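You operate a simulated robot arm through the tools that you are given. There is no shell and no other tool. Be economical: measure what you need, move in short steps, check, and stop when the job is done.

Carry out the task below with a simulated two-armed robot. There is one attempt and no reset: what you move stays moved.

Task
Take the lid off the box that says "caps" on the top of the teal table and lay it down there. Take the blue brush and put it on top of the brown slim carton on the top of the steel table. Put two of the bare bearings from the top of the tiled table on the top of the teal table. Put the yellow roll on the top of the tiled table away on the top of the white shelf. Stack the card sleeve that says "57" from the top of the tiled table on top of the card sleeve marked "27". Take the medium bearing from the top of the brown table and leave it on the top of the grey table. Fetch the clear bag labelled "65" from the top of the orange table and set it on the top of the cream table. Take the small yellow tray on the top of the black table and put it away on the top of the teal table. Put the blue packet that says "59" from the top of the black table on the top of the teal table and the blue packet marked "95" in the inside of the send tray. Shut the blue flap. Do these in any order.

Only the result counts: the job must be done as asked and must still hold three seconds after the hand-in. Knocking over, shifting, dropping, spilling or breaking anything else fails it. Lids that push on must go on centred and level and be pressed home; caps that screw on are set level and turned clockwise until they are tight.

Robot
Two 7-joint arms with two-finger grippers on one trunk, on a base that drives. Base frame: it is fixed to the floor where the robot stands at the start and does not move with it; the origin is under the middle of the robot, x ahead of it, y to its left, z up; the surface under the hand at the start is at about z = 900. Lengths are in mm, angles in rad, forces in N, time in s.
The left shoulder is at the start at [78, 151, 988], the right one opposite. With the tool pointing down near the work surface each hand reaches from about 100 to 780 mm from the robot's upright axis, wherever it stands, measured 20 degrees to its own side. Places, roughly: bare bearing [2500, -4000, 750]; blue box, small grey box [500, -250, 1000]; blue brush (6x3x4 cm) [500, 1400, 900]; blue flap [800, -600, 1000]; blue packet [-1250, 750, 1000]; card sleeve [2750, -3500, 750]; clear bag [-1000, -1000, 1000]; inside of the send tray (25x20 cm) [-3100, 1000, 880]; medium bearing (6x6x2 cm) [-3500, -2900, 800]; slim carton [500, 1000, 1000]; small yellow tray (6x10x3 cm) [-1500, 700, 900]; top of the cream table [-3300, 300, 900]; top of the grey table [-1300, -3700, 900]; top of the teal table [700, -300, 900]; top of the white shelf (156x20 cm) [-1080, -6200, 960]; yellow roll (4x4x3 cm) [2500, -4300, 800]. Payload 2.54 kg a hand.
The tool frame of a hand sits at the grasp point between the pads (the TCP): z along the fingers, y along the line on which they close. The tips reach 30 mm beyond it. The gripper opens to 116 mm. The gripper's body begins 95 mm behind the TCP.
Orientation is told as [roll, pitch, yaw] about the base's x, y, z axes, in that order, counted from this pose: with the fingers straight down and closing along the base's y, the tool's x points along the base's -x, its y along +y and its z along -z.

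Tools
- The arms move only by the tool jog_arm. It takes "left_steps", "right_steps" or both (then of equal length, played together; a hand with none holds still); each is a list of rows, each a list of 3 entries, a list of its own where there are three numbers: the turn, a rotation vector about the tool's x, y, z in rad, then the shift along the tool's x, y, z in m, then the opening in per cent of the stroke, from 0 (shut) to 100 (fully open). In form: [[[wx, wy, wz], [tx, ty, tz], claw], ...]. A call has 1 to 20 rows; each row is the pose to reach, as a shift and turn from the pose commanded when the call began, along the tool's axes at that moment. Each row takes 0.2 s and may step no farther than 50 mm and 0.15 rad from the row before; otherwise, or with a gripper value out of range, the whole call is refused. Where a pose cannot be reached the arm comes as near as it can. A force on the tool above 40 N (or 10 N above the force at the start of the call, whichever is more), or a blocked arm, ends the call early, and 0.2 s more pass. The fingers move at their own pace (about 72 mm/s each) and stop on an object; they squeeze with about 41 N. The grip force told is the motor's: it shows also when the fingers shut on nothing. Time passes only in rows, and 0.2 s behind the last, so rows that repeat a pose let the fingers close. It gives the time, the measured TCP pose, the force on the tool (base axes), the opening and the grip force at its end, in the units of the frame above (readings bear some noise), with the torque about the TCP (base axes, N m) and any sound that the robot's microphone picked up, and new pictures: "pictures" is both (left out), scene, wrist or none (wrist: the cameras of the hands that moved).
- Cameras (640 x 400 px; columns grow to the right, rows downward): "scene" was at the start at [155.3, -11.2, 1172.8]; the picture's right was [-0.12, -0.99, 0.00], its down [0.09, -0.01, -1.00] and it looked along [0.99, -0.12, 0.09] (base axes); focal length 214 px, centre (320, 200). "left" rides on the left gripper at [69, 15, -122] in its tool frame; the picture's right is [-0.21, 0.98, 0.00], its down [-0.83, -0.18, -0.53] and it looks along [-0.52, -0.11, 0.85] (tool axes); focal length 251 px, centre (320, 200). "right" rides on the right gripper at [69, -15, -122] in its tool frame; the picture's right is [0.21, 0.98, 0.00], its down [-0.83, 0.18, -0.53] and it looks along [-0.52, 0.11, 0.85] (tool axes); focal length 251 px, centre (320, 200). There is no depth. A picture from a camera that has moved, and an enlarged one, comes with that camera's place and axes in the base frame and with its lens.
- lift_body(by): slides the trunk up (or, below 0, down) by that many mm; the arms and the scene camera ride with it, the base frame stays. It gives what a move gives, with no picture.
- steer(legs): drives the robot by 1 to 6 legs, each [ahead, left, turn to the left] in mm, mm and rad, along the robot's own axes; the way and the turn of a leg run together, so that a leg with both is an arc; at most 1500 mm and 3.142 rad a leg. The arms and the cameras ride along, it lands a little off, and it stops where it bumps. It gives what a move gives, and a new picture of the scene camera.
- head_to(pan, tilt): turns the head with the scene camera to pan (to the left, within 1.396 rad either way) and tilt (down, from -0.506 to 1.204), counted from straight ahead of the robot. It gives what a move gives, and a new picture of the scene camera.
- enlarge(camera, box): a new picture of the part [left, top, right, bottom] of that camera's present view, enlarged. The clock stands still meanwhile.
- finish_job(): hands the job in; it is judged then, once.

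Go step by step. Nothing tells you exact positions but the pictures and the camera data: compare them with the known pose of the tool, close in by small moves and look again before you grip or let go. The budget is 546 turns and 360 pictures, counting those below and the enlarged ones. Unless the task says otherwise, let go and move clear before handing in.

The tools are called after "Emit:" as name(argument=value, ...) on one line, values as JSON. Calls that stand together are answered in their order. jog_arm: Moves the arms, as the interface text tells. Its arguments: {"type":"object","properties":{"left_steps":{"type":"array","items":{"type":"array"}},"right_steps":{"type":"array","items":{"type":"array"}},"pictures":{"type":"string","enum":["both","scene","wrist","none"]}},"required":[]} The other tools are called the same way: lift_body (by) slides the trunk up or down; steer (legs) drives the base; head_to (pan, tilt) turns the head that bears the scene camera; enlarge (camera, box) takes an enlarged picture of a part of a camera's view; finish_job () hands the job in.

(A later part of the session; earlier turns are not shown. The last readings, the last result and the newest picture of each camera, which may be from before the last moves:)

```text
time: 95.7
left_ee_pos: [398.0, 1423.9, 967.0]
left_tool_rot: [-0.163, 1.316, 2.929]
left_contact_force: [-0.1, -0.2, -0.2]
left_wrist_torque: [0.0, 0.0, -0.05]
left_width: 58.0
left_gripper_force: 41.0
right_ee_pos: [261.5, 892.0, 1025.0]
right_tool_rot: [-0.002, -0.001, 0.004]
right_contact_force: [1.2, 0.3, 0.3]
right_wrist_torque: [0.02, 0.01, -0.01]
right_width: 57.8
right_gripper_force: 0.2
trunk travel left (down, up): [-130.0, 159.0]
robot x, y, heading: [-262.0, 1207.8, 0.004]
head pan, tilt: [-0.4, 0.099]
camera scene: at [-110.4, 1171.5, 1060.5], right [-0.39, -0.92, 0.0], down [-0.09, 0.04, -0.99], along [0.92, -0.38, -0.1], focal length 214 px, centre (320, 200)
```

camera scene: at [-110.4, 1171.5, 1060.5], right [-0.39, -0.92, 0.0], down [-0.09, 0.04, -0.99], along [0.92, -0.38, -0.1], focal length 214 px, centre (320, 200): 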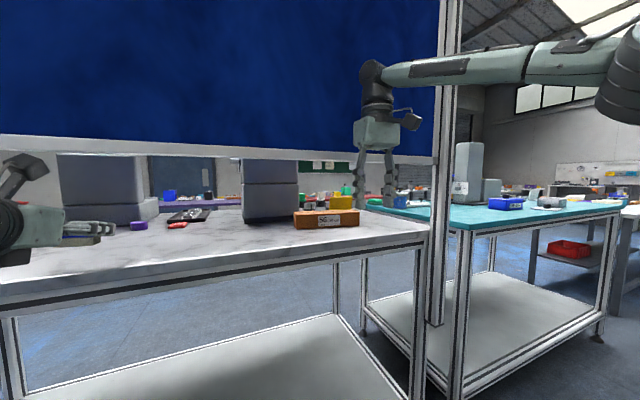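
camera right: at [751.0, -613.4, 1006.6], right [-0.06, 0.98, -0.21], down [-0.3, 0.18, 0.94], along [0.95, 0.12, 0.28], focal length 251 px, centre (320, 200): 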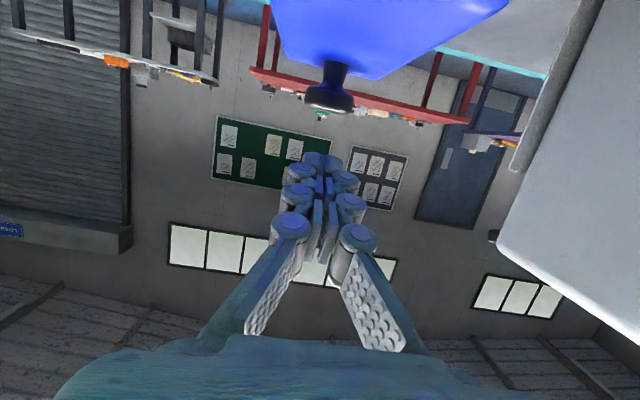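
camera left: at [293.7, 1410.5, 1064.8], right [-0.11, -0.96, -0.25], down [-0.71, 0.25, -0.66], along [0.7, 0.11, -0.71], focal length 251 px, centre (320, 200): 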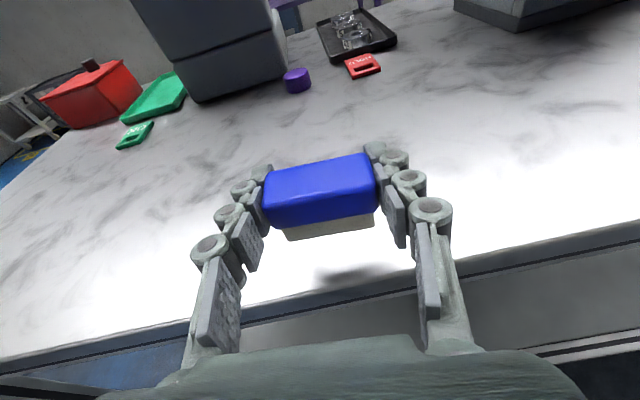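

Emit:
jog_arm(right_steps=[[[0, 0, 0], [0.04, 0, 0], 50], [[0, 0, 0], [0.08, 0, 0], 50], [[0, 0, 0], [0.12, 0, 0], 50]], pictures="none")

Emit:
steer(legs=[[0, -540, 0]])

Emit:
enlarge(camera="left", box=[0, 0, 640, 400])

```text
time: 96.5
left_ee_pos: [397.3, 1425.4, 968.7]
left_tool_rot: [-0.166, 1.317, 2.929]
left_contact_force: [0.2, -0.6, -0.6]
left_wrist_torque: [-0.05, 0.0, -0.04]
left_width: 58.0
left_gripper_force: 40.5
right_ee_pos: [139.4, 891.8, 1023.3]
right_tool_rot: [-0.001, 0.0, 0.003]
right_contact_force: [-0.1, -0.3, -0.2]
right_wrist_torque: [-0.01, -0.01, 0.0]
right_width: 58.0
right_gripper_force: 0.1
trunk travel left (down, up): [-130.0, 159.0]
robot x, y, heading: [-265.2, 1206.8, 0.007]
head pan, tilt: [-0.4, 0.099]
```

```text
time: 102.3
left_ee_pos: [398.9, 874.3, 966.9]
left_tool_rot: [-0.162, 1.317, 2.92]
left_contact_force: [0.1, 0.0, 0.7]
left_wrist_torque: [-0.01, 0.0, -0.02]
left_width: 58.1
left_gripper_force: 40.7
right_ee_pos: [137.5, 342.1, 1023.7]
right_tool_rot: [-0.001, -0.001, -0.004]
right_contact_force: [0.0, -1.1, 0.4]
right_wrist_torque: [-0.01, -0.01, 0.0]
right_width: 58.2
right_gripper_force: 0.0
trunk travel left (down, up): [-130.0, 159.0]
robot x, y, heading: [-265.1, 663.4, -0.007]
head pan, tilt: [-0.4, 0.099]
camera scene: at [-110.8, 624.5, 1060.5], right [-0.39, -0.92, 0.0], down [-0.09, 0.04, -1.0], along [0.92, -0.39, -0.1], focal length 214 px, centre (320, 200)
```

scene: 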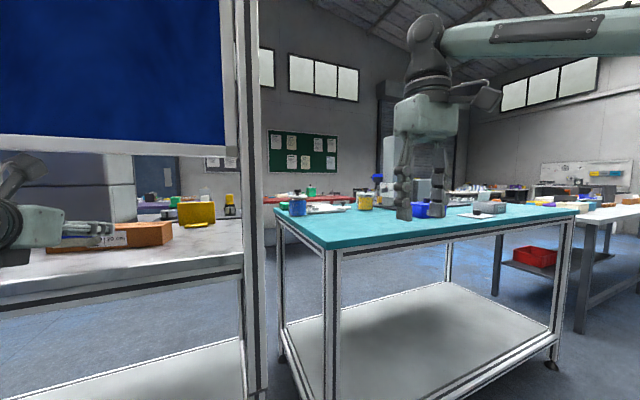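

```text
1.00 times, centred on (320, 200) of left (not enlarged: the box is as wide or as high as the picture)
camera zoom: at [295.7, 860.5, 1064.8], right [-0.11, -0.96, -0.25], down [-0.71, 0.25, -0.66], along [0.7, 0.1, -0.71], focal length 251 px, centre (320, 200)
```

zoom: 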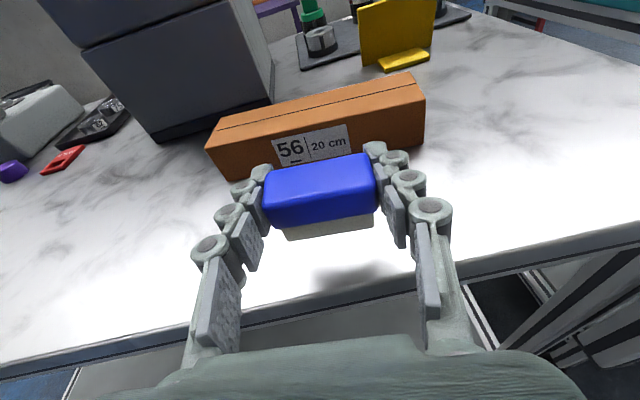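

The carton is at about [526,868], top ≈950. I raise and move the brush over it in steps, staying under the screen bar.

Emit:
jog_arm(left_steps=[[[0, 0, 0], [0.015, -0.001, 0.031], 10], [[0, 0, 0], [0.029, -0.002, 0.062], 10], [[0, 0, 0], [0.041, -0.002, 0.0785], 10]], pictures="wrist")

Emit:
head_to(pan=0.5, tilt=0.1)

```text
time: 102.8
left_ee_pos: [449.5, 872.4, 980.3]
left_tool_rot: [-0.174, 1.32, 2.911]
left_contact_force: [-19.0, 8.5, -10.7]
left_wrist_torque: [-0.89, -3.18, -1.02]
left_width: 57.8
left_gripper_force: 41.3
right_ee_pos: [139.5, 345.1, 1023.3]
right_tool_rot: [-0.002, 0.0, -0.003]
right_contact_force: [0.9, 0.8, 0.8]
right_wrist_torque: [-0.01, 0.0, 0.01]
right_width: 58.2
right_gripper_force: 0.0
trunk travel left (down, up): [-130.0, 159.0]
robot x, y, heading: [-264.1, 662.3, -0.003]
head pan, tilt: [-0.4, 0.099]
stopped in row 2 (left hand): the force on the tool passed its limit at 122 N (the readings are from after the stop); the commanded pose is now the measured one
camera left: at [343.5, 859.0, 1076.6], right [-0.11, -0.96, -0.25], down [-0.71, 0.25, -0.66], along [0.7, 0.1, -0.71], focal length 251 px, centre (320, 200)
```

left: 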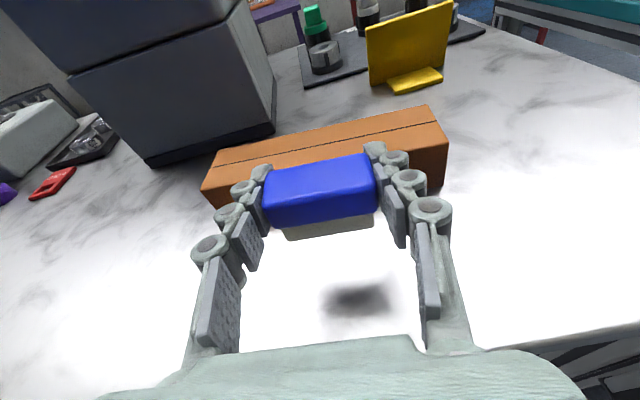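

```text
time: 104.0
left_ee_pos: [447.1, 872.5, 979.4]
left_tool_rot: [-0.171, 1.32, 2.911]
left_contact_force: [-34.7, 15.4, -22.6]
left_wrist_torque: [-1.53, -6.4, -1.88]
left_width: 57.7
left_gripper_force: 41.0
right_ee_pos: [136.7, 344.9, 1024.6]
right_tool_rot: [-0.004, -0.003, -0.004]
right_contact_force: [-0.8, 0.2, 0.7]
right_wrist_torque: [-0.04, 0.0, -0.01]
right_width: 57.8
right_gripper_force: 0.1
trunk travel left (down, up): [-130.0, 159.0]
robot x, y, heading: [-265.8, 660.9, -0.0]
head pan, tilt: [0.499, 0.099]
camera scene: at [-116.6, 706.7, 1060.6], right [0.48, -0.88, 0.0], down [-0.09, -0.05, -1.0], along [0.88, 0.47, -0.1], focal length 214 px, centre (320, 200)
```

scene: 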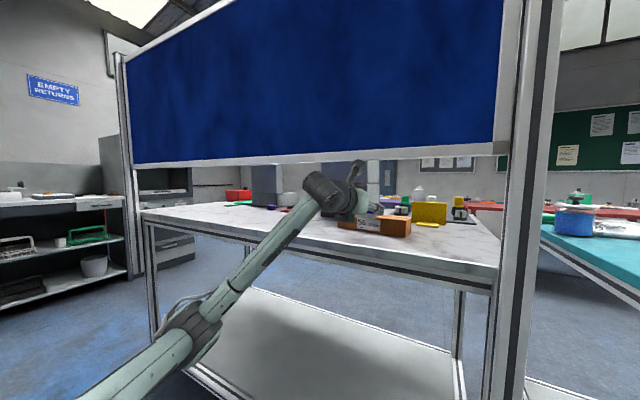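

The hand camera touched the screen bar. I back off a bit, then flatten the hand to lower its camera.

Emit:
jog_arm(left_steps=[[[0, 0, 0], [-0.012, 0, -0.018], 10], [[0, 0, 0], [-0.022, 0, -0.036], 10], [[0, 0, 0], [-0.022, 0, -0.046], 10]], pictures="none")

Emit:
enlarge(camera="scene", box=[260, 110, 420, 250])

```text
time: 104.8
left_ee_pos: [400.3, 874.8, 968.2]
left_tool_rot: [-0.18, 1.315, 2.904]
left_contact_force: [-0.3, 0.5, -0.3]
left_wrist_torque: [0.0, 0.0, -0.02]
left_width: 57.9
left_gripper_force: 40.9
right_ee_pos: [137.6, 343.1, 1022.5]
right_tool_rot: [0.0, 0.002, -0.004]
right_contact_force: [-0.4, -0.1, 0.5]
right_wrist_torque: [0.0, 0.03, 0.03]
right_width: 58.3
right_gripper_force: 0.0
trunk travel left (down, up): [-130.0, 159.0]
robot x, y, heading: [-260.4, 663.3, -0.002]
head pan, tilt: [0.499, 0.099]
```

```text
2.86 times, centred on (340, 180) of scene
camera zoom: at [-114.6, 704.5, 1060.6], right [0.48, -0.88, 0.0], down [-0.09, -0.05, -1.0], along [0.88, 0.47, -0.1], focal length 613 px, centre (263, 257)
```

zoom: 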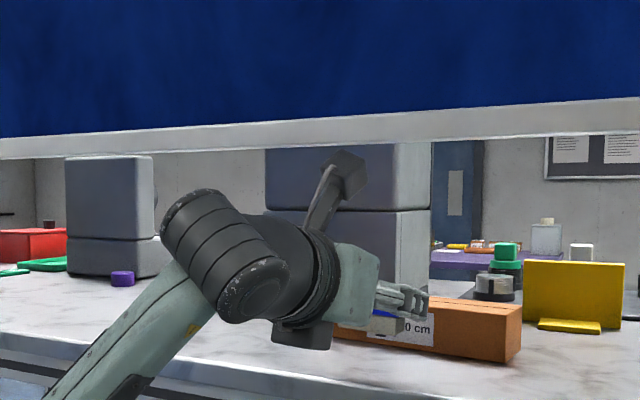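

Emit:
jog_arm(left_steps=[[[0, 0.12, 0], [0, 0, 0], 10], [[0, 0.24, 0], [0, 0, 0], 10], [[0, 0.24, 0], [0.012, -0.001, 0.023], 10], [[0, 0.24, 0], [0.024, -0.001, 0.045], 10], [[0, 0.24, 0], [0.0376, -0.002, 0.078], 10], [[0, 0.24, 0], [0.043, -0.002, 0.1], 10], [[0, 0.24, 0], [0.0487, -0.002, 0.122], 10]], pictures="wrist")

Emit:
enlarge(camera="scene", box=[260, 110, 420, 250])

```text
time: 106.4
left_ee_pos: [529.1, 865.3, 986.4]
left_tool_rot: [-1.333, 1.524, 1.744]
left_contact_force: [0.5, 1.0, -0.6]
left_wrist_torque: [0.0, 0.01, -0.01]
left_width: 58.2
left_gripper_force: 40.9
right_ee_pos: [137.4, 342.9, 1022.7]
right_tool_rot: [0.0, 0.002, -0.005]
right_contact_force: [0.3, 0.4, 0.1]
right_wrist_torque: [-0.03, -0.01, -0.01]
right_width: 58.0
right_gripper_force: 0.0
trunk travel left (down, up): [-130.0, 159.0]
robot x, y, heading: [-265.6, 661.9, -0.005]
head pan, tilt: [0.499, 0.099]
camera left: at [405.9, 854.3, 1056.2], right [-0.06, -0.96, -0.26], down [-0.53, 0.25, -0.81], along [0.85, 0.08, -0.52], focal length 251 px, centre (320, 200)
```

left: 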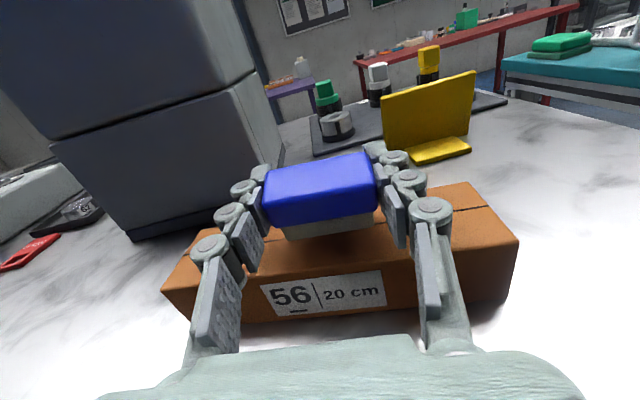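

```text
2.86 times, centred on (340, 180) of scene
camera zoom: at [-114.6, 704.5, 1060.5], right [0.48, -0.88, 0.0], down [-0.09, -0.05, -0.99], along [0.88, 0.47, -0.1], focal length 613 px, centre (263, 257)
```

zoom: 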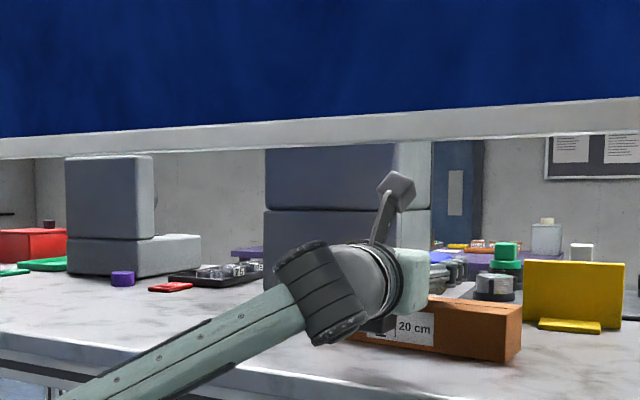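

The brush is above the carton (top ≈950). I level it and lower slowly to contact.

Emit:
jog_arm(left_steps=[[[0, -0.06, 0], [0.003, 0, 0.005], 10], [[0, -0.12, 0], [0.003, 0, 0.01], 10], [[0, -0.18, 0], [0.002, 0, 0.01], 10], [[0, -0.18, 0], [-0.002, 0, 0.01], 10], [[0, -0.18, 0], [-0.005, 0, 0.01], 10]], pictures="wrist")

Emit:
enlarge(camera="scene", box=[300, 160, 420, 250])

```text
time: 107.6
left_ee_pos: [539.6, 867.8, 980.1]
left_tool_rot: [-0.232, 1.373, 2.85]
left_contact_force: [0.7, -0.2, 0.2]
left_wrist_torque: [0.02, -0.01, -0.01]
left_width: 58.0
left_gripper_force: 41.6
right_ee_pos: [138.4, 343.4, 1024.0]
right_tool_rot: [0.001, 0.0, -0.004]
right_contact_force: [-0.4, -0.3, -0.2]
right_wrist_torque: [-0.02, 0.01, -0.01]
right_width: 58.0
right_gripper_force: 0.1
trunk travel left (down, up): [-130.0, 159.0]
robot x, y, heading: [-263.0, 663.7, -0.002]
head pan, tilt: [0.499, 0.099]
camera left: at [430.9, 854.2, 1071.6], right [-0.1, -0.96, -0.25], down [-0.67, 0.26, -0.7], along [0.74, 0.1, -0.67], focal length 251 px, centre (320, 200)
```

left: 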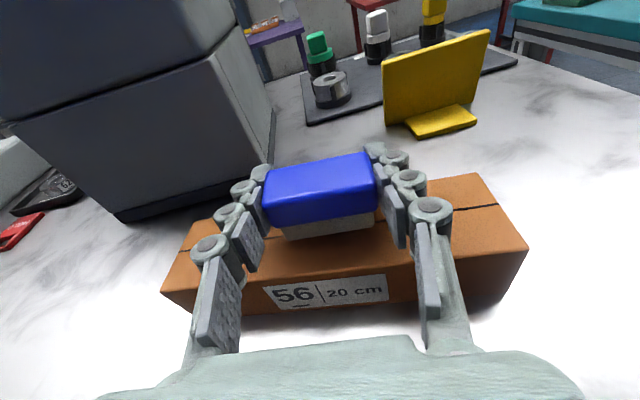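

```text
4.44 times, centred on (360, 205) of scene
camera zoom: at [-114.6, 704.6, 1060.5], right [0.48, -0.88, 0.0], down [-0.09, -0.05, -0.99], along [0.88, 0.47, -0.1], focal length 953 px, centre (142, 178)
```

zoom: 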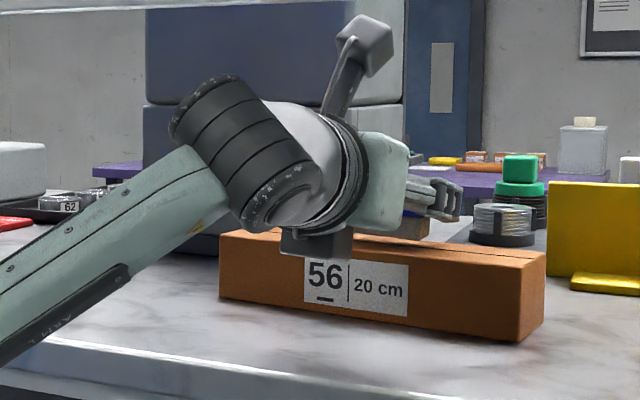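

Emit:
jog_arm(left_steps=[[[0, 0, 0], [-0.002, 0, 0], 10], [[0, 0, 0], [-0.004, 0, 0.001], 10], [[0, 0, 0], [-0.006, 0, 0.001], 10]], pictures="none")

```text
time: 108.4
left_ee_pos: [539.7, 867.1, 974.8]
left_tool_rot: [-0.235, 1.378, 2.849]
left_contact_force: [0.5, -0.3, -0.2]
left_wrist_torque: [-0.03, 0.01, 0.03]
left_width: 58.2
left_gripper_force: 41.1
right_ee_pos: [138.0, 343.3, 1022.8]
right_tool_rot: [0.001, 0.004, -0.003]
right_contact_force: [0.6, -0.9, 0.2]
right_wrist_torque: [0.01, -0.03, -0.03]
right_width: 58.0
right_gripper_force: 0.1
trunk travel left (down, up): [-130.0, 159.0]
robot x, y, heading: [-264.5, 660.1, -0.0]
head pan, tilt: [0.499, 0.099]
```

Emit:
jog_arm(left_steps=[[[0, 0, 0], [-0.002, 0, 0], 10], [[0, 0, 0], [-0.004, 0, 0.001], 10], [[0, 0, 0], [-0.005, 0, 0.001], 10]], pictures="wrist")

Emit:
enlarge(camera="scene", box=[300, 160, 420, 250])

```text
time: 109.2
left_ee_pos: [538.0, 867.0, 975.0]
left_tool_rot: [-0.244, 1.384, 2.836]
left_contact_force: [4.4, -0.1, 16.4]
left_wrist_torque: [-0.43, 0.07, 0.14]
left_width: 57.9
left_gripper_force: 40.8
right_ee_pos: [135.5, 342.3, 1023.6]
right_tool_rot: [0.001, 0.0, -0.002]
right_contact_force: [-0.1, -0.4, -0.1]
right_wrist_torque: [0.03, -0.03, 0.03]
right_width: 58.3
right_gripper_force: 0.1
trunk travel left (down, up): [-130.0, 159.0]
robot x, y, heading: [-258.2, 661.0, -0.001]
head pan, tilt: [0.499, 0.099]
camera left: at [427.9, 853.7, 1065.1], right [-0.1, -0.96, -0.25], down [-0.66, 0.26, -0.71], along [0.75, 0.1, -0.66], focal length 251 px, centre (320, 200)
```

left: 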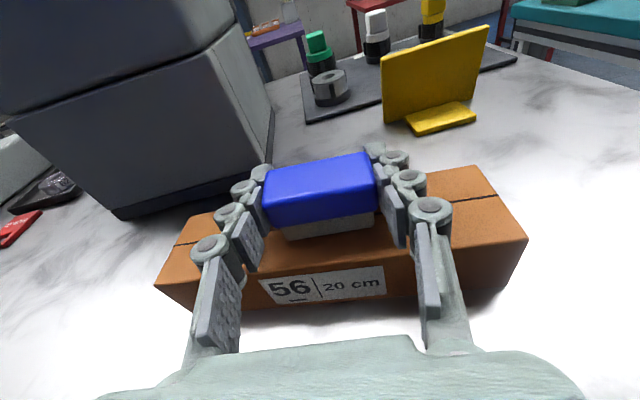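

```text
4.44 times, centred on (360, 205) of scene
camera zoom: at [-116.0, 704.1, 1061.0], right [0.48, -0.88, 0.0], down [-0.09, -0.05, -1.0], along [0.88, 0.47, -0.1], focal length 953 px, centre (142, 178)
```

zoom: 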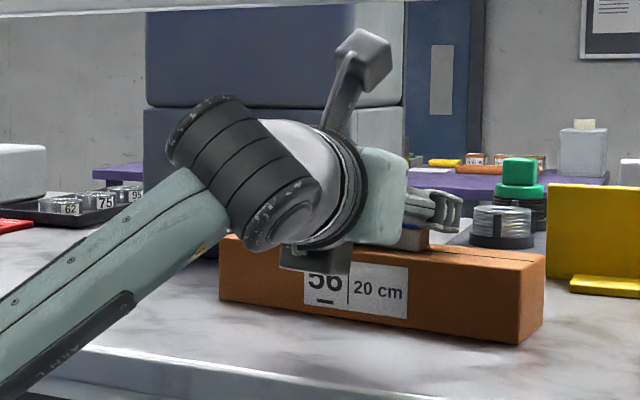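

Brush rests on the carton. I release and withdraw, flattening the hand to pass the bar.

Emit:
jog_arm(left_steps=[[[0, 0, 0], [0.002, 0, 0], 40], [[0, 0, 0], [0.002, 0, 0], 75], [[0, 0, 0], [0.002, 0, 0], 85], [[0, 0, 0], [-0.002, 0, -0.025], 85], [[0, 0.08, 0], [-0.006, 0, -0.05], 85], [[0, 0.16, 0], [-0.008, 0, -0.06], 85], [[0, 0.2, 0], [-0.014, 0, -0.085], 85], [[0, 0.2, 0], [-0.022, 0, -0.125], 85], [[0, 0.2, 0], [-0.03, 0, -0.165], 85]], pictures="wrist")

Emit:
enlarge(camera="scene", box=[280, 140, 440, 240])

```text
time: 111.2
left_ee_pos: [372.1, 877.1, 971.7]
left_tool_rot: [-1.688, 1.525, 1.386]
left_contact_force: [-0.7, -0.7, -0.7]
left_wrist_torque: [0.01, -0.02, 0.0]
left_width: 98.7
left_gripper_force: 0.0
left hand out of reach, approached as far as the arm can: row 7, 8
right_ee_pos: [138.8, 343.0, 1023.2]
right_tool_rot: [0.0, 0.001, -0.004]
right_contact_force: [1.4, -0.3, 0.3]
right_wrist_torque: [0.01, 0.0, 0.01]
right_width: 57.9
right_gripper_force: 0.0
trunk travel left (down, up): [-130.0, 159.0]
robot x, y, heading: [-265.0, 660.6, -0.001]
head pan, tilt: [0.499, 0.099]
camera left: at [247.0, 866.2, 1040.1], right [-0.06, -0.96, -0.26], down [-0.51, 0.25, -0.82], along [0.86, 0.08, -0.51], focal length 251 px, centre (320, 200)
```

left: 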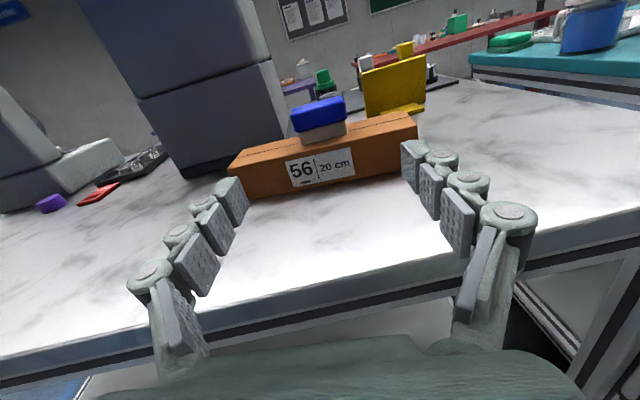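

```text
4.00 times, centred on (360, 190) of scene
camera zoom: at [-114.8, 704.5, 1060.5], right [0.48, -0.88, 0.0], down [-0.09, -0.05, -1.0], along [0.88, 0.47, -0.1], focal length 858 px, centre (160, 240)
```

zoom: 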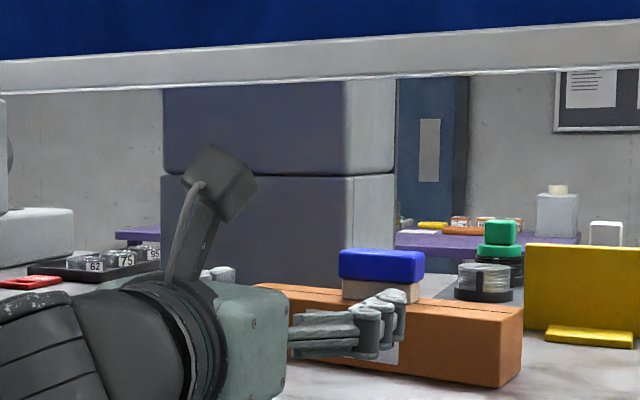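

The brush sits on the carton. I back away, raise the trunk and undo the left wrist flip.

Emit:
steer(legs=[[-150, 0, 0]])

Emit:
lift_body(by=95)

Emit:
jog_arm(left_steps=[[[0, 0, 0.15], [0, 0, 0], 85], [[0, 0, 0.3], [0, 0, 0], 85], [[0, 0, 0.45], [0, 0, 0], 85], [[0, 0, 0.6], [0, 0, 0], 85], [[0, 0, 0.75], [0, 0, 0], 85], [[0, 0, 0.9], [0, 0, 0], 85], [[0, 0, 1.05], [0, 0, 0], 85], [[0, 0, 1.2], [0, 0, 0], 85], [[0, 0, 1.35], [0, 0, 0], 85], [[0, 0, 1.5], [0, 0, 0], 85], [[0, 0, 1.65], [0, 0, 0], 85], [[0, 0, 1.8], [0, 0, 0], 85], [[0, 0, 1.95], [0, 0, 0], 85], [[0, 0, 2.1], [0, 0, -0.02], 85], [[0, 0, 2.25], [0, 0, -0.04], 85], [[0, 0, 2.4], [0, 0, -0.06], 85], [[0, 0, 2.55], [0, 0, -0.08], 85], [[0, 0, 2.7], [0, 0, -0.1], 85], [[0, 0, 2.85], [0, 0, -0.12], 85], [[0, 0, 3.0], [0, 0, -0.14], 85]], pictures="none")

```text
time: 112.6
left_ee_pos: [219.1, 875.3, 971.6]
left_tool_rot: [-1.687, 1.524, 1.385]
left_contact_force: [0.1, 0.2, 0.0]
left_wrist_torque: [0.03, -0.02, -0.01]
left_width: 98.8
left_gripper_force: 0.1
right_ee_pos: [-15.0, 342.7, 1023.0]
right_tool_rot: [0.0, 0.003, -0.006]
right_contact_force: [1.1, -0.7, -0.1]
right_wrist_torque: [0.0, 0.0, -0.02]
right_width: 58.0
right_gripper_force: 0.1
trunk travel left (down, up): [-130.0, 159.0]
robot x, y, heading: [-418.6, 664.2, -0.004]
head pan, tilt: [0.499, 0.099]
camera scene: at [-267.0, 704.9, 1060.6], right [0.48, -0.88, 0.0], down [-0.09, -0.05, -1.0], along [0.88, 0.47, -0.1], focal length 214 px, centre (320, 200)
```

scene: 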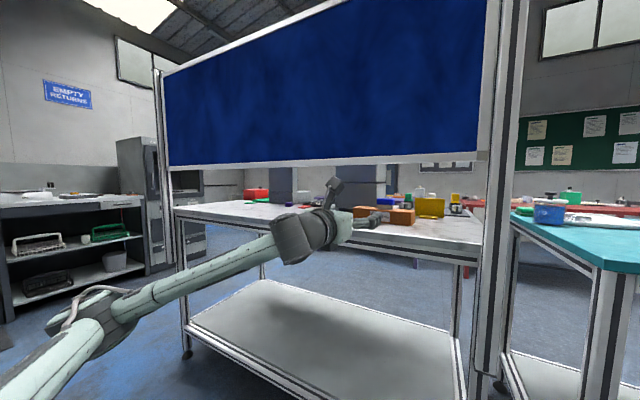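

```text
time: 113.9
left_ee_pos: [219.8, 877.3, 1067.3]
left_tool_rot: [-1.675, 1.525, 1.397]
left_contact_force: [0.0, 0.1, 0.5]
left_wrist_torque: [0.03, -0.01, 0.03]
left_width: 98.8
left_gripper_force: 0.2
right_ee_pos: [-13.4, 342.4, 1117.8]
right_tool_rot: [-0.002, 0.002, -0.005]
right_contact_force: [-0.8, 0.0, 0.0]
right_wrist_torque: [0.03, -0.02, -0.01]
right_width: 57.9
right_gripper_force: 0.1
trunk travel left (down, up): [-225.0, 64.0]
robot x, y, heading: [-414.5, 662.6, -0.004]
head pan, tilt: [0.499, 0.099]
```

```text
time: 118.1
left_ee_pos: [125.7, 893.4, 1090.4]
left_tool_rot: [-1.618, -1.476, 1.551]
left_contact_force: [0.0, -0.2, 0.5]
left_wrist_torque: [-0.03, -0.01, 0.0]
left_width: 98.4
left_gripper_force: 0.1
left hand out of reach, approached as far as the arm can: row 18, 19, 20
right_ee_pos: [-14.5, 343.1, 1118.9]
right_tool_rot: [-0.001, 0.002, -0.005]
right_contact_force: [0.2, 0.5, 0.6]
right_wrist_torque: [0.0, 0.01, 0.05]
right_width: 58.1
right_gripper_force: 0.1
trunk travel left (down, up): [-225.0, 64.0]
robot x, y, heading: [-415.2, 659.4, -0.001]
head pan, tilt: [0.499, 0.099]
```

Emit:
jog_arm(left_steps=[[[0, 0.14, 0], [0, 0, -0.01], 85], [[0, 0.28, 0], [0, 0, -0.02], 85], [[0, 0.42, 0], [0, 0, -0.03], 85], [[0, 0.56, 0], [0, 0, -0.04], 85], [[0, 0.7, 0], [0, 0, -0.05], 85], [[0, 0.84, 0], [0, 0, -0.06], 85], [[0, 0.98, 0], [0, 0, -0.07], 85], [[0, 1.12, 0], [0, 0, -0.08], 85], [[0, 1.26, 0], [0, 0, -0.09], 85], [[0, 1.4, 0], [0, 0, -0.1], 85], [[0, 1.49, 0], [0, 0, -0.1], 85]], pictures="none")

Emit:
head_to(pan=1.39, tilt=0.3)

```text
time: 120.5
left_ee_pos: [25.8, 899.6, 1086.8]
left_tool_rot: [-0.097, -0.083, -0.062]
left_contact_force: [-0.5, -0.6, 1.7]
left_wrist_torque: [0.0, 0.01, 0.02]
left_width: 98.7
left_gripper_force: 0.1
right_ee_pos: [-14.7, 343.3, 1116.8]
right_tool_rot: [0.0, 0.003, -0.005]
right_contact_force: [0.3, 0.2, -1.2]
right_wrist_torque: [-0.02, -0.01, 0.05]
right_width: 58.2
right_gripper_force: 0.0
trunk travel left (down, up): [-225.0, 64.0]
robot x, y, heading: [-415.0, 663.6, -0.004]
head pan, tilt: [0.499, 0.099]
```

```text
time: 121.7
left_ee_pos: [25.9, 900.8, 1087.3]
left_tool_rot: [-0.099, -0.086, -0.06]
left_contact_force: [-0.4, -0.2, 0.0]
left_wrist_torque: [-0.04, -0.01, 0.02]
left_width: 98.4
left_gripper_force: 0.0
right_ee_pos: [-13.7, 343.9, 1117.7]
right_tool_rot: [0.0, 0.002, -0.005]
right_contact_force: [0.5, -0.5, -0.5]
right_wrist_torque: [-0.01, -0.02, 0.04]
right_width: 58.0
right_gripper_force: 0.1
trunk travel left (down, up): [-225.0, 64.0]
robot x, y, heading: [-419.1, 659.7, -0.003]
head pan, tilt: [1.389, 0.3]
camera scene: at [-330.5, 752.9, 1136.9], right [0.98, -0.18, 0.0], down [-0.05, -0.29, -0.96], along [0.18, 0.94, -0.3], focal length 214 px, centre (320, 200)
```

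scene: 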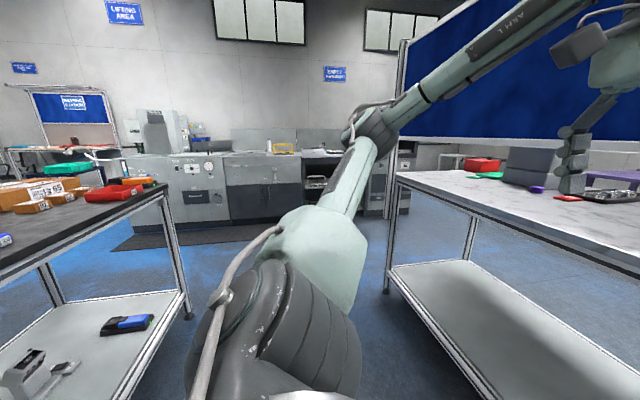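

I level the left hand, pull both hands in and raise the trunk, then turn round to face the black table.

Emit:
jog_arm(left_steps=[[[-0.05, 0.04, -0.03], [0.04, 0, 0], 85], [[-0.1, 0.085, -0.06], [0.08, 0, 0], 85], [[-0.1, 0.085, -0.06], [0.11, 0, -0.01], 85]], right_steps=[[[0, 0, 0], [0.04, 0, 0], 50], [[0, 0, 0], [0.08, 0, 0], 85], [[0, 0, 0], [0.11, 0, -0.01], 85]], pictures="none")

Emit:
lift_body(by=60)

Emit:
steer(legs=[[60, 0, 0], [0, 0, 1.57], [0, 0, 1.57]])

Emit:
head_to(pan=0, tilt=0.4)

```text
time: 122.5
left_ee_pos: [-83.4, 909.6, 1087.0]
left_tool_rot: [0.001, 0.002, -0.004]
left_contact_force: [0.2, 0.3, 0.4]
left_wrist_torque: [0.02, 0.02, -0.03]
left_width: 98.6
left_gripper_force: 0.1
right_ee_pos: [-127.9, 345.1, 1126.8]
right_tool_rot: [-0.001, 0.001, -0.004]
right_contact_force: [0.6, 0.1, -0.5]
right_wrist_torque: [-0.01, 0.01, -0.01]
right_width: 98.4
right_gripper_force: 0.1
trunk travel left (down, up): [-225.0, 64.0]
robot x, y, heading: [-416.2, 660.7, -0.006]
head pan, tilt: [1.389, 0.3]
```

```text
time: 123.5
left_ee_pos: [-82.1, 910.1, 1145.6]
left_tool_rot: [0.002, 0.004, -0.004]
left_contact_force: [0.7, -0.2, 0.5]
left_wrist_torque: [0.01, 0.02, 0.04]
left_width: 98.6
left_gripper_force: 0.2
right_ee_pos: [-125.4, 345.4, 1186.7]
right_tool_rot: [-0.001, 0.001, -0.006]
right_contact_force: [-0.3, 0.0, -0.1]
right_wrist_torque: [-0.01, 0.01, 0.01]
right_width: 98.6
right_gripper_force: 0.1
trunk travel left (down, up): [-285.0, 4.0]
robot x, y, heading: [-416.7, 662.5, -0.005]
head pan, tilt: [1.389, 0.3]
```

```text
time: 132.3
left_ee_pos: [-688.7, 413.6, 1146.1]
left_tool_rot: [0.0, 0.001, -3.14]
left_contact_force: [0.0, -0.3, -0.4]
left_wrist_torque: [0.0, -0.01, -0.01]
left_width: 98.6
left_gripper_force: 0.0
right_ee_pos: [-647.4, 978.5, 1187.1]
right_tool_rot: [-0.001, 0.001, 3.144]
right_contact_force: [-0.7, -0.7, 0.0]
right_wrist_torque: [0.02, -0.04, -0.04]
right_width: 98.6
right_gripper_force: 0.1
trunk travel left (down, up): [-285.0, 4.0]
robot x, y, heading: [-356.6, 662.4, -3.144]
head pan, tilt: [1.389, 0.3]
camera scene: at [-440.1, 569.2, 1196.9], right [-0.98, 0.18, 0.0], down [0.05, 0.29, -0.96], along [-0.17, -0.94, -0.3], focal length 214 px, centre (320, 200)
```

scene: 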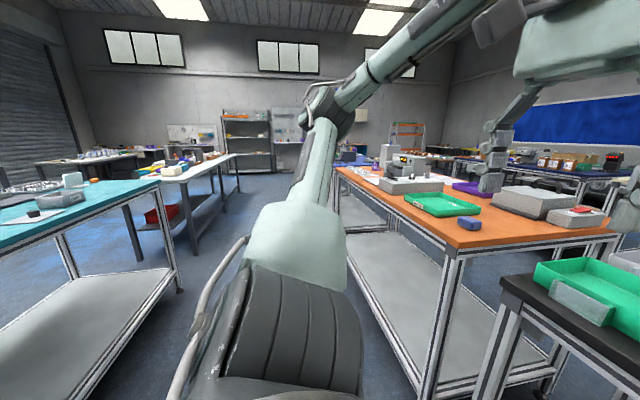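

```text
time: 133.9
left_ee_pos: [-688.9, 413.5, 1145.3]
left_tool_rot: [0.0, 0.003, -3.142]
left_contact_force: [-0.9, -0.6, 0.5]
left_wrist_torque: [0.02, 0.04, -0.02]
left_width: 98.8
left_gripper_force: 0.0
right_ee_pos: [-647.1, 977.4, 1187.1]
right_tool_rot: [0.001, 0.0, 3.141]
right_contact_force: [0.6, -0.3, -0.5]
right_wrist_torque: [-0.02, -0.03, 0.0]
right_width: 98.7
right_gripper_force: 0.1
trunk travel left (down, up): [-285.0, 4.0]
robot x, y, heading: [-355.6, 663.4, -3.141]
head pan, tilt: [0.0, 0.4]
camera scene: at [-516.0, 660.9, 1187.6], right [0.0, 1.0, 0.0], down [0.39, 0.0, -0.92], along [-0.92, 0.0, -0.39], focal length 214 px, centre (320, 200)
```

scene: 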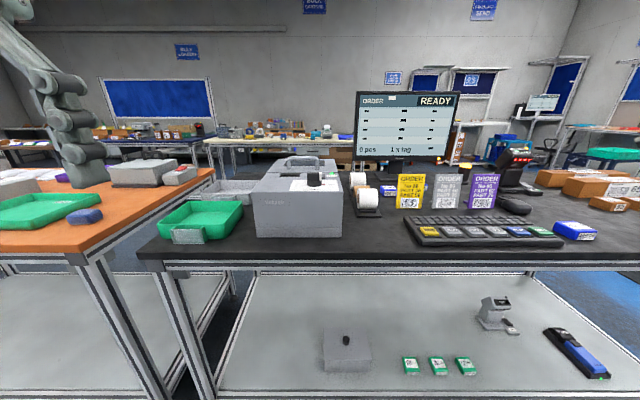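

Emit:
enlarge(camera="scene", box=[340, 150, 500, 250])

Emit:
enlarge(camera="scene", box=[480, 140, 640, 250])

Emit:
enlarge(camera="scene", box=[140, 130, 340, 250])

```text
4.00 times, centred on (420, 200) of scene
camera zoom: at [-516.0, 660.9, 1187.6], right [0.0, 1.0, 0.0], down [0.39, 0.0, -0.92], along [-0.92, 0.0, -0.39], focal length 858 px, centre (-80, 200)
```

zoom: 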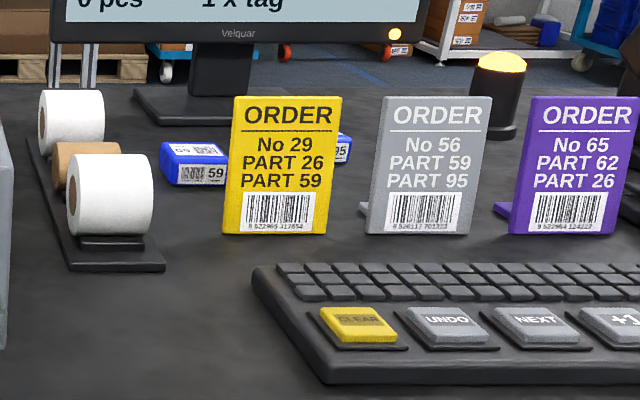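

```text
3.64 times, centred on (560, 195) of scene
camera zoom: at [-516.0, 660.9, 1187.6], right [0.0, 1.0, 0.0], down [0.39, 0.0, -0.92], along [-0.92, 0.0, -0.39], focal length 780 px, centre (-553, 218)
```

zoom: 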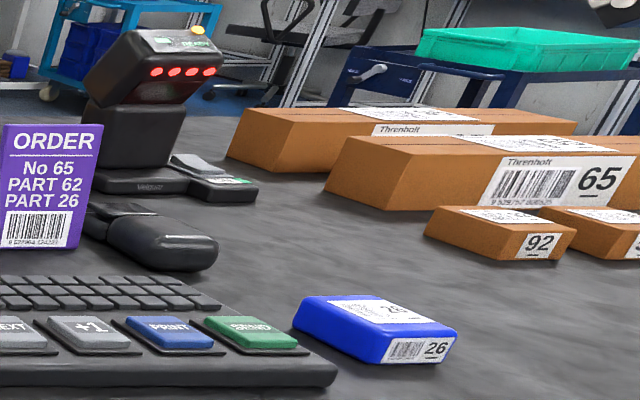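

```text
3.20 times, centred on (240, 190) of scene
camera zoom: at [-516.0, 660.9, 1187.6], right [0.0, 1.0, 0.0], down [0.39, 0.0, -0.92], along [-0.92, 0.0, -0.39], focal length 686 px, centre (576, 232)
```

zoom: 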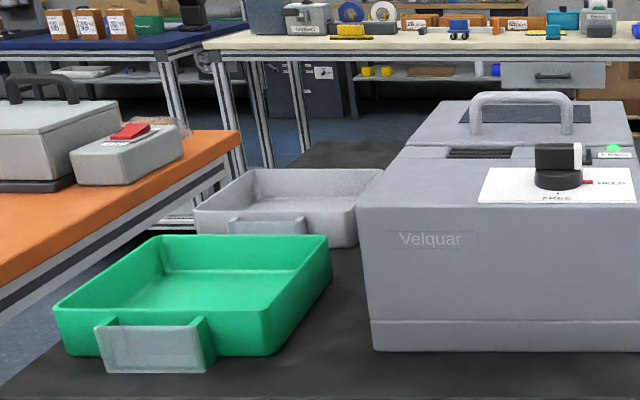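

Packets 59 and 95 stand behind the order cards, at about [-1253,914] and [-1292,1068]; the small yellow tray is probably behind the printer. I go round the table's right end to reach it from behind.

Emit:
steer(legs=[[0, -800, 0], [0, -790, 0]])

Emit:
head_to(pan=0.5, tilt=0.4)

```text
time: 149.5
left_ee_pos: [-689.2, 1995.3, 1147.1]
left_tool_rot: [0.001, 0.003, -3.141]
left_contact_force: [0.4, -0.3, -0.2]
left_wrist_torque: [0.01, 0.01, 0.0]
left_width: 98.5
left_gripper_force: 0.0
right_ee_pos: [-648.3, 2561.2, 1187.9]
right_tool_rot: [0.0, 0.002, -3.139]
right_contact_force: [-0.7, -0.7, 0.3]
right_wrist_torque: [0.01, 0.0, 0.0]
right_width: 98.7
right_gripper_force: 0.0
trunk travel left (down, up): [-285.0, 4.0]
robot x, y, heading: [-356.5, 2243.4, -3.139]
head pan, tilt: [0.0, 0.4]
camera scene: at [-517.2, 2243.7, 1187.6], right [0.0, 1.0, 0.0], down [0.39, 0.0, -0.92], along [-0.92, 0.0, -0.39], focal length 214 px, centre (320, 200)
```

scene: 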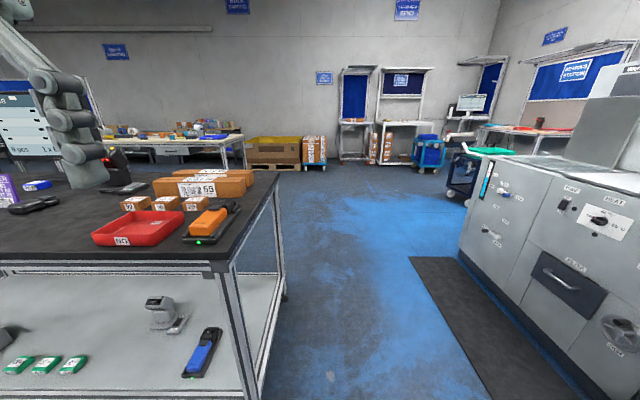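

```text
time: 150.4
left_ee_pos: [-689.4, 1996.2, 1145.6]
left_tool_rot: [-0.001, 0.002, -3.141]
left_contact_force: [-0.8, 0.2, 0.1]
left_wrist_torque: [-0.01, -0.01, 0.01]
left_width: 98.4
left_gripper_force: 0.1
right_ee_pos: [-649.5, 2560.8, 1186.9]
right_tool_rot: [0.001, 0.002, -3.141]
right_contact_force: [0.6, 0.6, 0.2]
right_wrist_torque: [-0.01, 0.0, 0.04]
right_width: 98.5
right_gripper_force: 0.1
trunk travel left (down, up): [-285.0, 4.0]
robot x, y, heading: [-357.9, 2239.8, -3.137]
head pan, tilt: [0.499, 0.4]
camera scene: at [-505.9, 2199.4, 1187.6], right [-0.48, 0.88, 0.0], down [0.34, 0.19, -0.92], along [-0.81, -0.44, -0.39], focal length 214 px, centre (320, 200)
```

scene: 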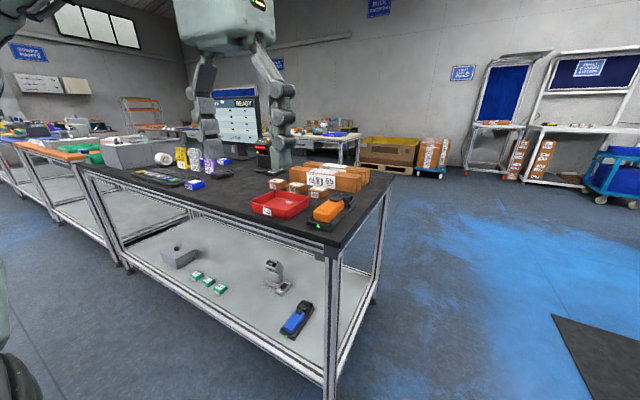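

Emit:
steer(legs=[[0, -230, 0], [1500, 0, 0], [150, 0, 0], [0, 0, 1.57], [0, 0, 1.57], [0, -1100, 0]])

Emit:
head_to(pan=-0.5, tilt=0.4)

```text
time: 179.4
left_ee_pos: [-1679.8, 1614.0, 1145.2]
left_tool_rot: [0.001, 0.001, -0.011]
left_contact_force: [0.1, -0.9, -0.4]
left_wrist_torque: [0.01, -0.01, -0.02]
left_width: 98.7
left_gripper_force: 0.0
right_ee_pos: [-1727.7, 1050.0, 1186.7]
right_tool_rot: [0.0, 0.003, -0.013]
right_contact_force: [0.1, 0.0, 0.0]
right_wrist_torque: [-0.03, 0.05, -0.03]
right_width: 98.8
right_gripper_force: 0.1
trunk travel left (down, up): [-285.0, 4.0]
robot x, y, heading: [-2015.9, 1369.1, -0.009]
head pan, tilt: [0.499, 0.4]
camera scene: at [-1865.3, 1411.2, 1187.6], right [0.47, -0.88, 0.0], down [-0.34, -0.18, -0.92], along [0.81, 0.43, -0.39], focal length 214 px, centre (320, 200)
```

scene: 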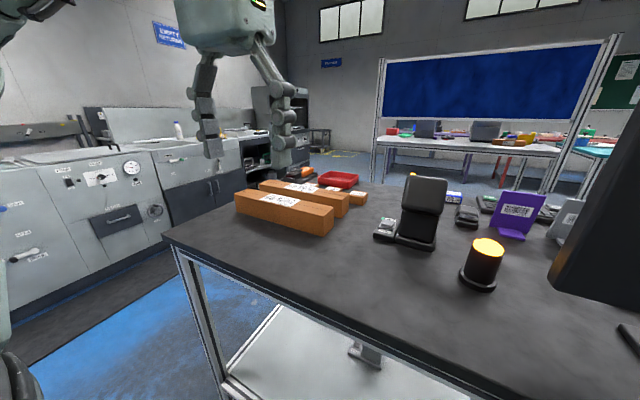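

```text
time: 180.7
left_ee_pos: [-1679.0, 1614.5, 1145.4]
left_tool_rot: [0.0, 0.002, -0.01]
left_contact_force: [1.2, 0.2, -0.5]
left_wrist_torque: [0.0, 0.02, 0.01]
left_width: 98.6
left_gripper_force: 0.0
right_ee_pos: [-1728.3, 1050.1, 1187.0]
right_tool_rot: [0.001, 0.0, -0.012]
right_contact_force: [0.1, -0.2, 0.1]
right_wrist_torque: [-0.01, 0.02, -0.01]
right_width: 98.4
right_gripper_force: 0.1
trunk travel left (down, up): [-285.0, 4.0]
robot x, y, heading: [-2015.3, 1367.6, -0.016]
head pan, tilt: [-0.499, 0.4]
camera scene: at [-1866.2, 1322.7, 1187.6], right [-0.49, -0.87, 0.0], down [-0.34, 0.19, -0.92], along [0.8, -0.45, -0.39], focal length 214 px, centre (320, 200)
```

scene: 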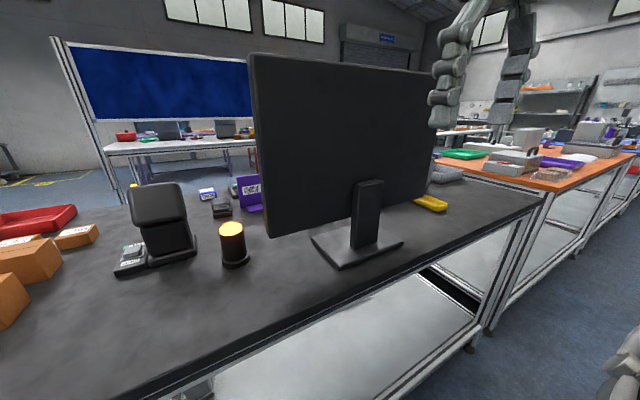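

The small yellow tray lies near [-1499,718], close by the monitor's edge. I strafe right for a close look with the right wrist camera.

Emit:
steer(legs=[[0, -450, 0.012]])

Emit:
enlarge(camera="right", box=[0, 0, 640, 400])

```text
time: 185.5
left_ee_pos: [-1684.8, 1181.6, 1145.4]
left_tool_rot: [-0.001, 0.003, 0.007]
left_contact_force: [0.1, 0.0, 0.0]
left_wrist_torque: [0.01, -0.01, -0.01]
left_width: 98.8
left_gripper_force: 0.1
right_ee_pos: [-1722.4, 616.2, 1188.1]
right_tool_rot: [0.001, 0.003, 0.006]
right_contact_force: [0.0, -0.4, 0.2]
right_wrist_torque: [0.0, -0.02, -0.04]
right_width: 98.7
right_gripper_force: 0.1
trunk travel left (down, up): [-285.0, 4.0]
robot x, y, heading: [-2015.4, 930.5, 0.001]
head pan, tilt: [-0.499, 0.4]
camera scene: at [-1866.5, 886.9, 1187.6], right [-0.47, -0.88, 0.0], down [-0.34, 0.18, -0.92], along [0.81, -0.44, -0.39], focal length 214 px, centre (320, 200)
```

scene: 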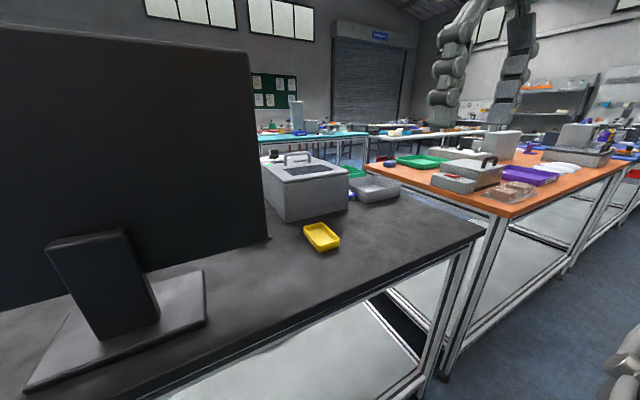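

```text
1.00 times, centred on (320, 200) of right (not enlarged: the box is as wide or as high as the picture)
camera zoom: at [-1792.7, 600.1, 1308.8], right [-0.22, 0.98, 0.0], down [0.83, 0.19, 0.53], along [0.52, 0.12, -0.85], focal length 251 px, centre (320, 200)
```

zoom: 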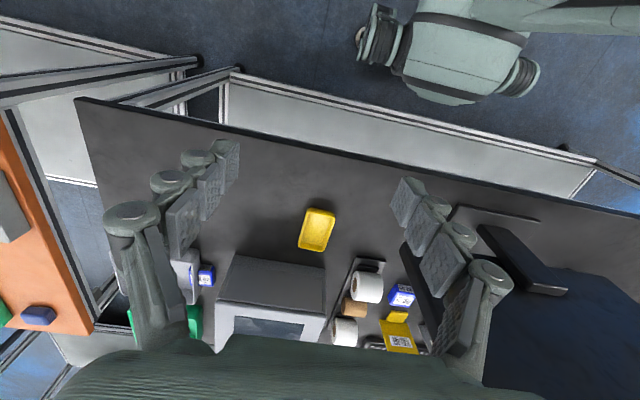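

The tray is at about [-1481,666], long side along x; monitor is clear of it. I bring the right hand above.

Emit:
jog_arm(right_steps=[[[0, 0, 0], [-0.04, 0.008, 0.02], 85], [[0, 0, 0], [-0.08, 0.016, 0.04], 85], [[0, 0, 0], [-0.12, 0.024, 0.06], 85], [[0, 0, 0], [-0.16, 0.032, 0.08], 85], [[0, 0, 0], [-0.2, 0.04, 0.1], 85], [[0, 0, 0], [-0.24, 0.05, 0.12], 85], [[0, 0, 0], [-0.241, 0.05, 0.165], 85]], pictures="wrist")

```text
time: 187.1
left_ee_pos: [-1684.6, 1180.7, 1146.6]
left_tool_rot: [0.001, 0.0, 0.005]
left_contact_force: [0.4, 0.0, 0.3]
left_wrist_torque: [0.02, -0.01, 0.02]
left_width: 98.6
left_gripper_force: 0.0
right_ee_pos: [-1482.8, 668.1, 1022.7]
right_tool_rot: [0.001, 0.001, 0.007]
right_contact_force: [0.5, -0.3, -0.4]
right_wrist_torque: [-0.02, 0.02, 0.03]
right_width: 98.3
right_gripper_force: 0.2
trunk travel left (down, up): [-285.0, 4.0]
robot x, y, heading: [-2013.7, 934.8, 0.009]
head pan, tilt: [-0.499, 0.4]
camera right: at [-1551.9, 651.5, 1143.6], right [-0.22, 0.98, 0.0], down [0.83, 0.19, 0.53], along [0.52, 0.12, -0.85], focal length 251 px, centre (320, 200)
```

right: 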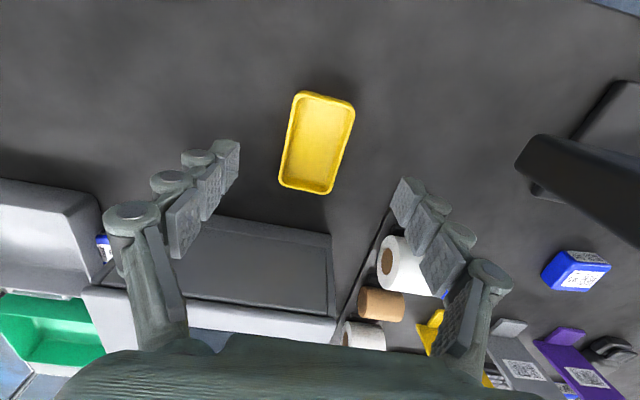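

Emit:
jog_arm(right_steps=[[[0, 0, 0], [-0.007, -0.002, 0.04], 85], [[0, 0, 0], [-0.007, -0.002, 0.07], 85], [[0, 0, 0], [-0.007, -0.002, 0.085], 85]], pictures="wrist")

```text
time: 187.9
left_ee_pos: [-1685.4, 1181.1, 1146.5]
left_tool_rot: [0.0, 0.001, 0.004]
left_contact_force: [-0.1, 0.3, 0.2]
left_wrist_torque: [0.01, 0.0, -0.01]
left_width: 98.7
left_gripper_force: 0.0
right_ee_pos: [-1474.3, 666.5, 936.4]
right_tool_rot: [-0.001, 0.001, 0.005]
right_contact_force: [-0.8, 0.7, -0.2]
right_wrist_torque: [0.02, 0.0, 0.02]
right_width: 98.3
right_gripper_force: 0.2
trunk travel left (down, up): [-285.0, 4.0]
robot x, y, heading: [-2019.1, 929.9, 0.005]
head pan, tilt: [-0.499, 0.4]
camera right: at [-1544.2, 649.4, 1057.9], right [-0.22, 0.98, 0.0], down [0.83, 0.19, 0.53], along [0.52, 0.12, -0.85], focal length 251 px, centre (320, 200)
```

right: 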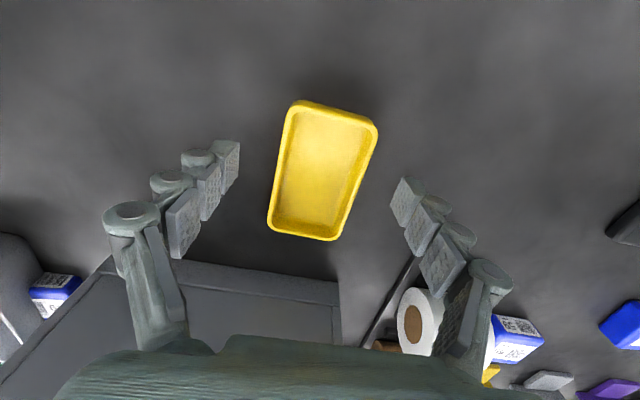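

Emit:
jog_arm(right_steps=[[[0, 0, 0], [0.003, 0, 0.002], 85], [[0, 0, 0], [0.003, 0, 0.002], 50], [[0, 0, 0], [0.003, 0, 0.002], 30], [[0, 0, 0], [0.003, 0, 0.002], 30], [[0, 0, 0], [0.003, 0, 0.002], 30], [[0, 0, 0], [0.003, 0, 0.002], 30]], pictures="wrist")

```text
time: 189.3
left_ee_pos: [-1683.7, 1180.6, 1146.2]
left_tool_rot: [0.0, 0.002, 0.004]
left_contact_force: [0.2, 0.4, 0.6]
left_wrist_torque: [-0.03, 0.02, 0.0]
left_width: 98.6
left_gripper_force: 0.1
right_ee_pos: [-1479.1, 665.5, 935.8]
right_tool_rot: [0.001, 0.001, 0.006]
right_contact_force: [0.2, -0.8, -0.3]
right_wrist_torque: [-0.01, -0.04, 0.01]
right_width: 34.8
right_gripper_force: 0.0
trunk travel left (down, up): [-285.0, 4.0]
robot x, y, heading: [-2015.9, 931.8, 0.001]
head pan, tilt: [-0.499, 0.4]
camera right: at [-1547.8, 649.2, 1056.8], right [-0.22, 0.98, 0.0], down [0.83, 0.19, 0.53], along [0.52, 0.12, -0.85], focal length 251 px, centre (320, 200)
```

right: 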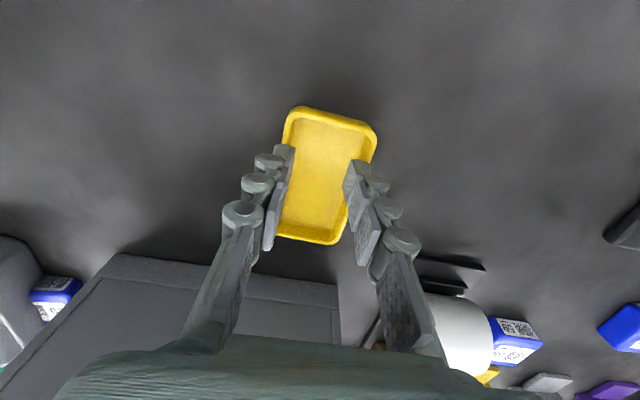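

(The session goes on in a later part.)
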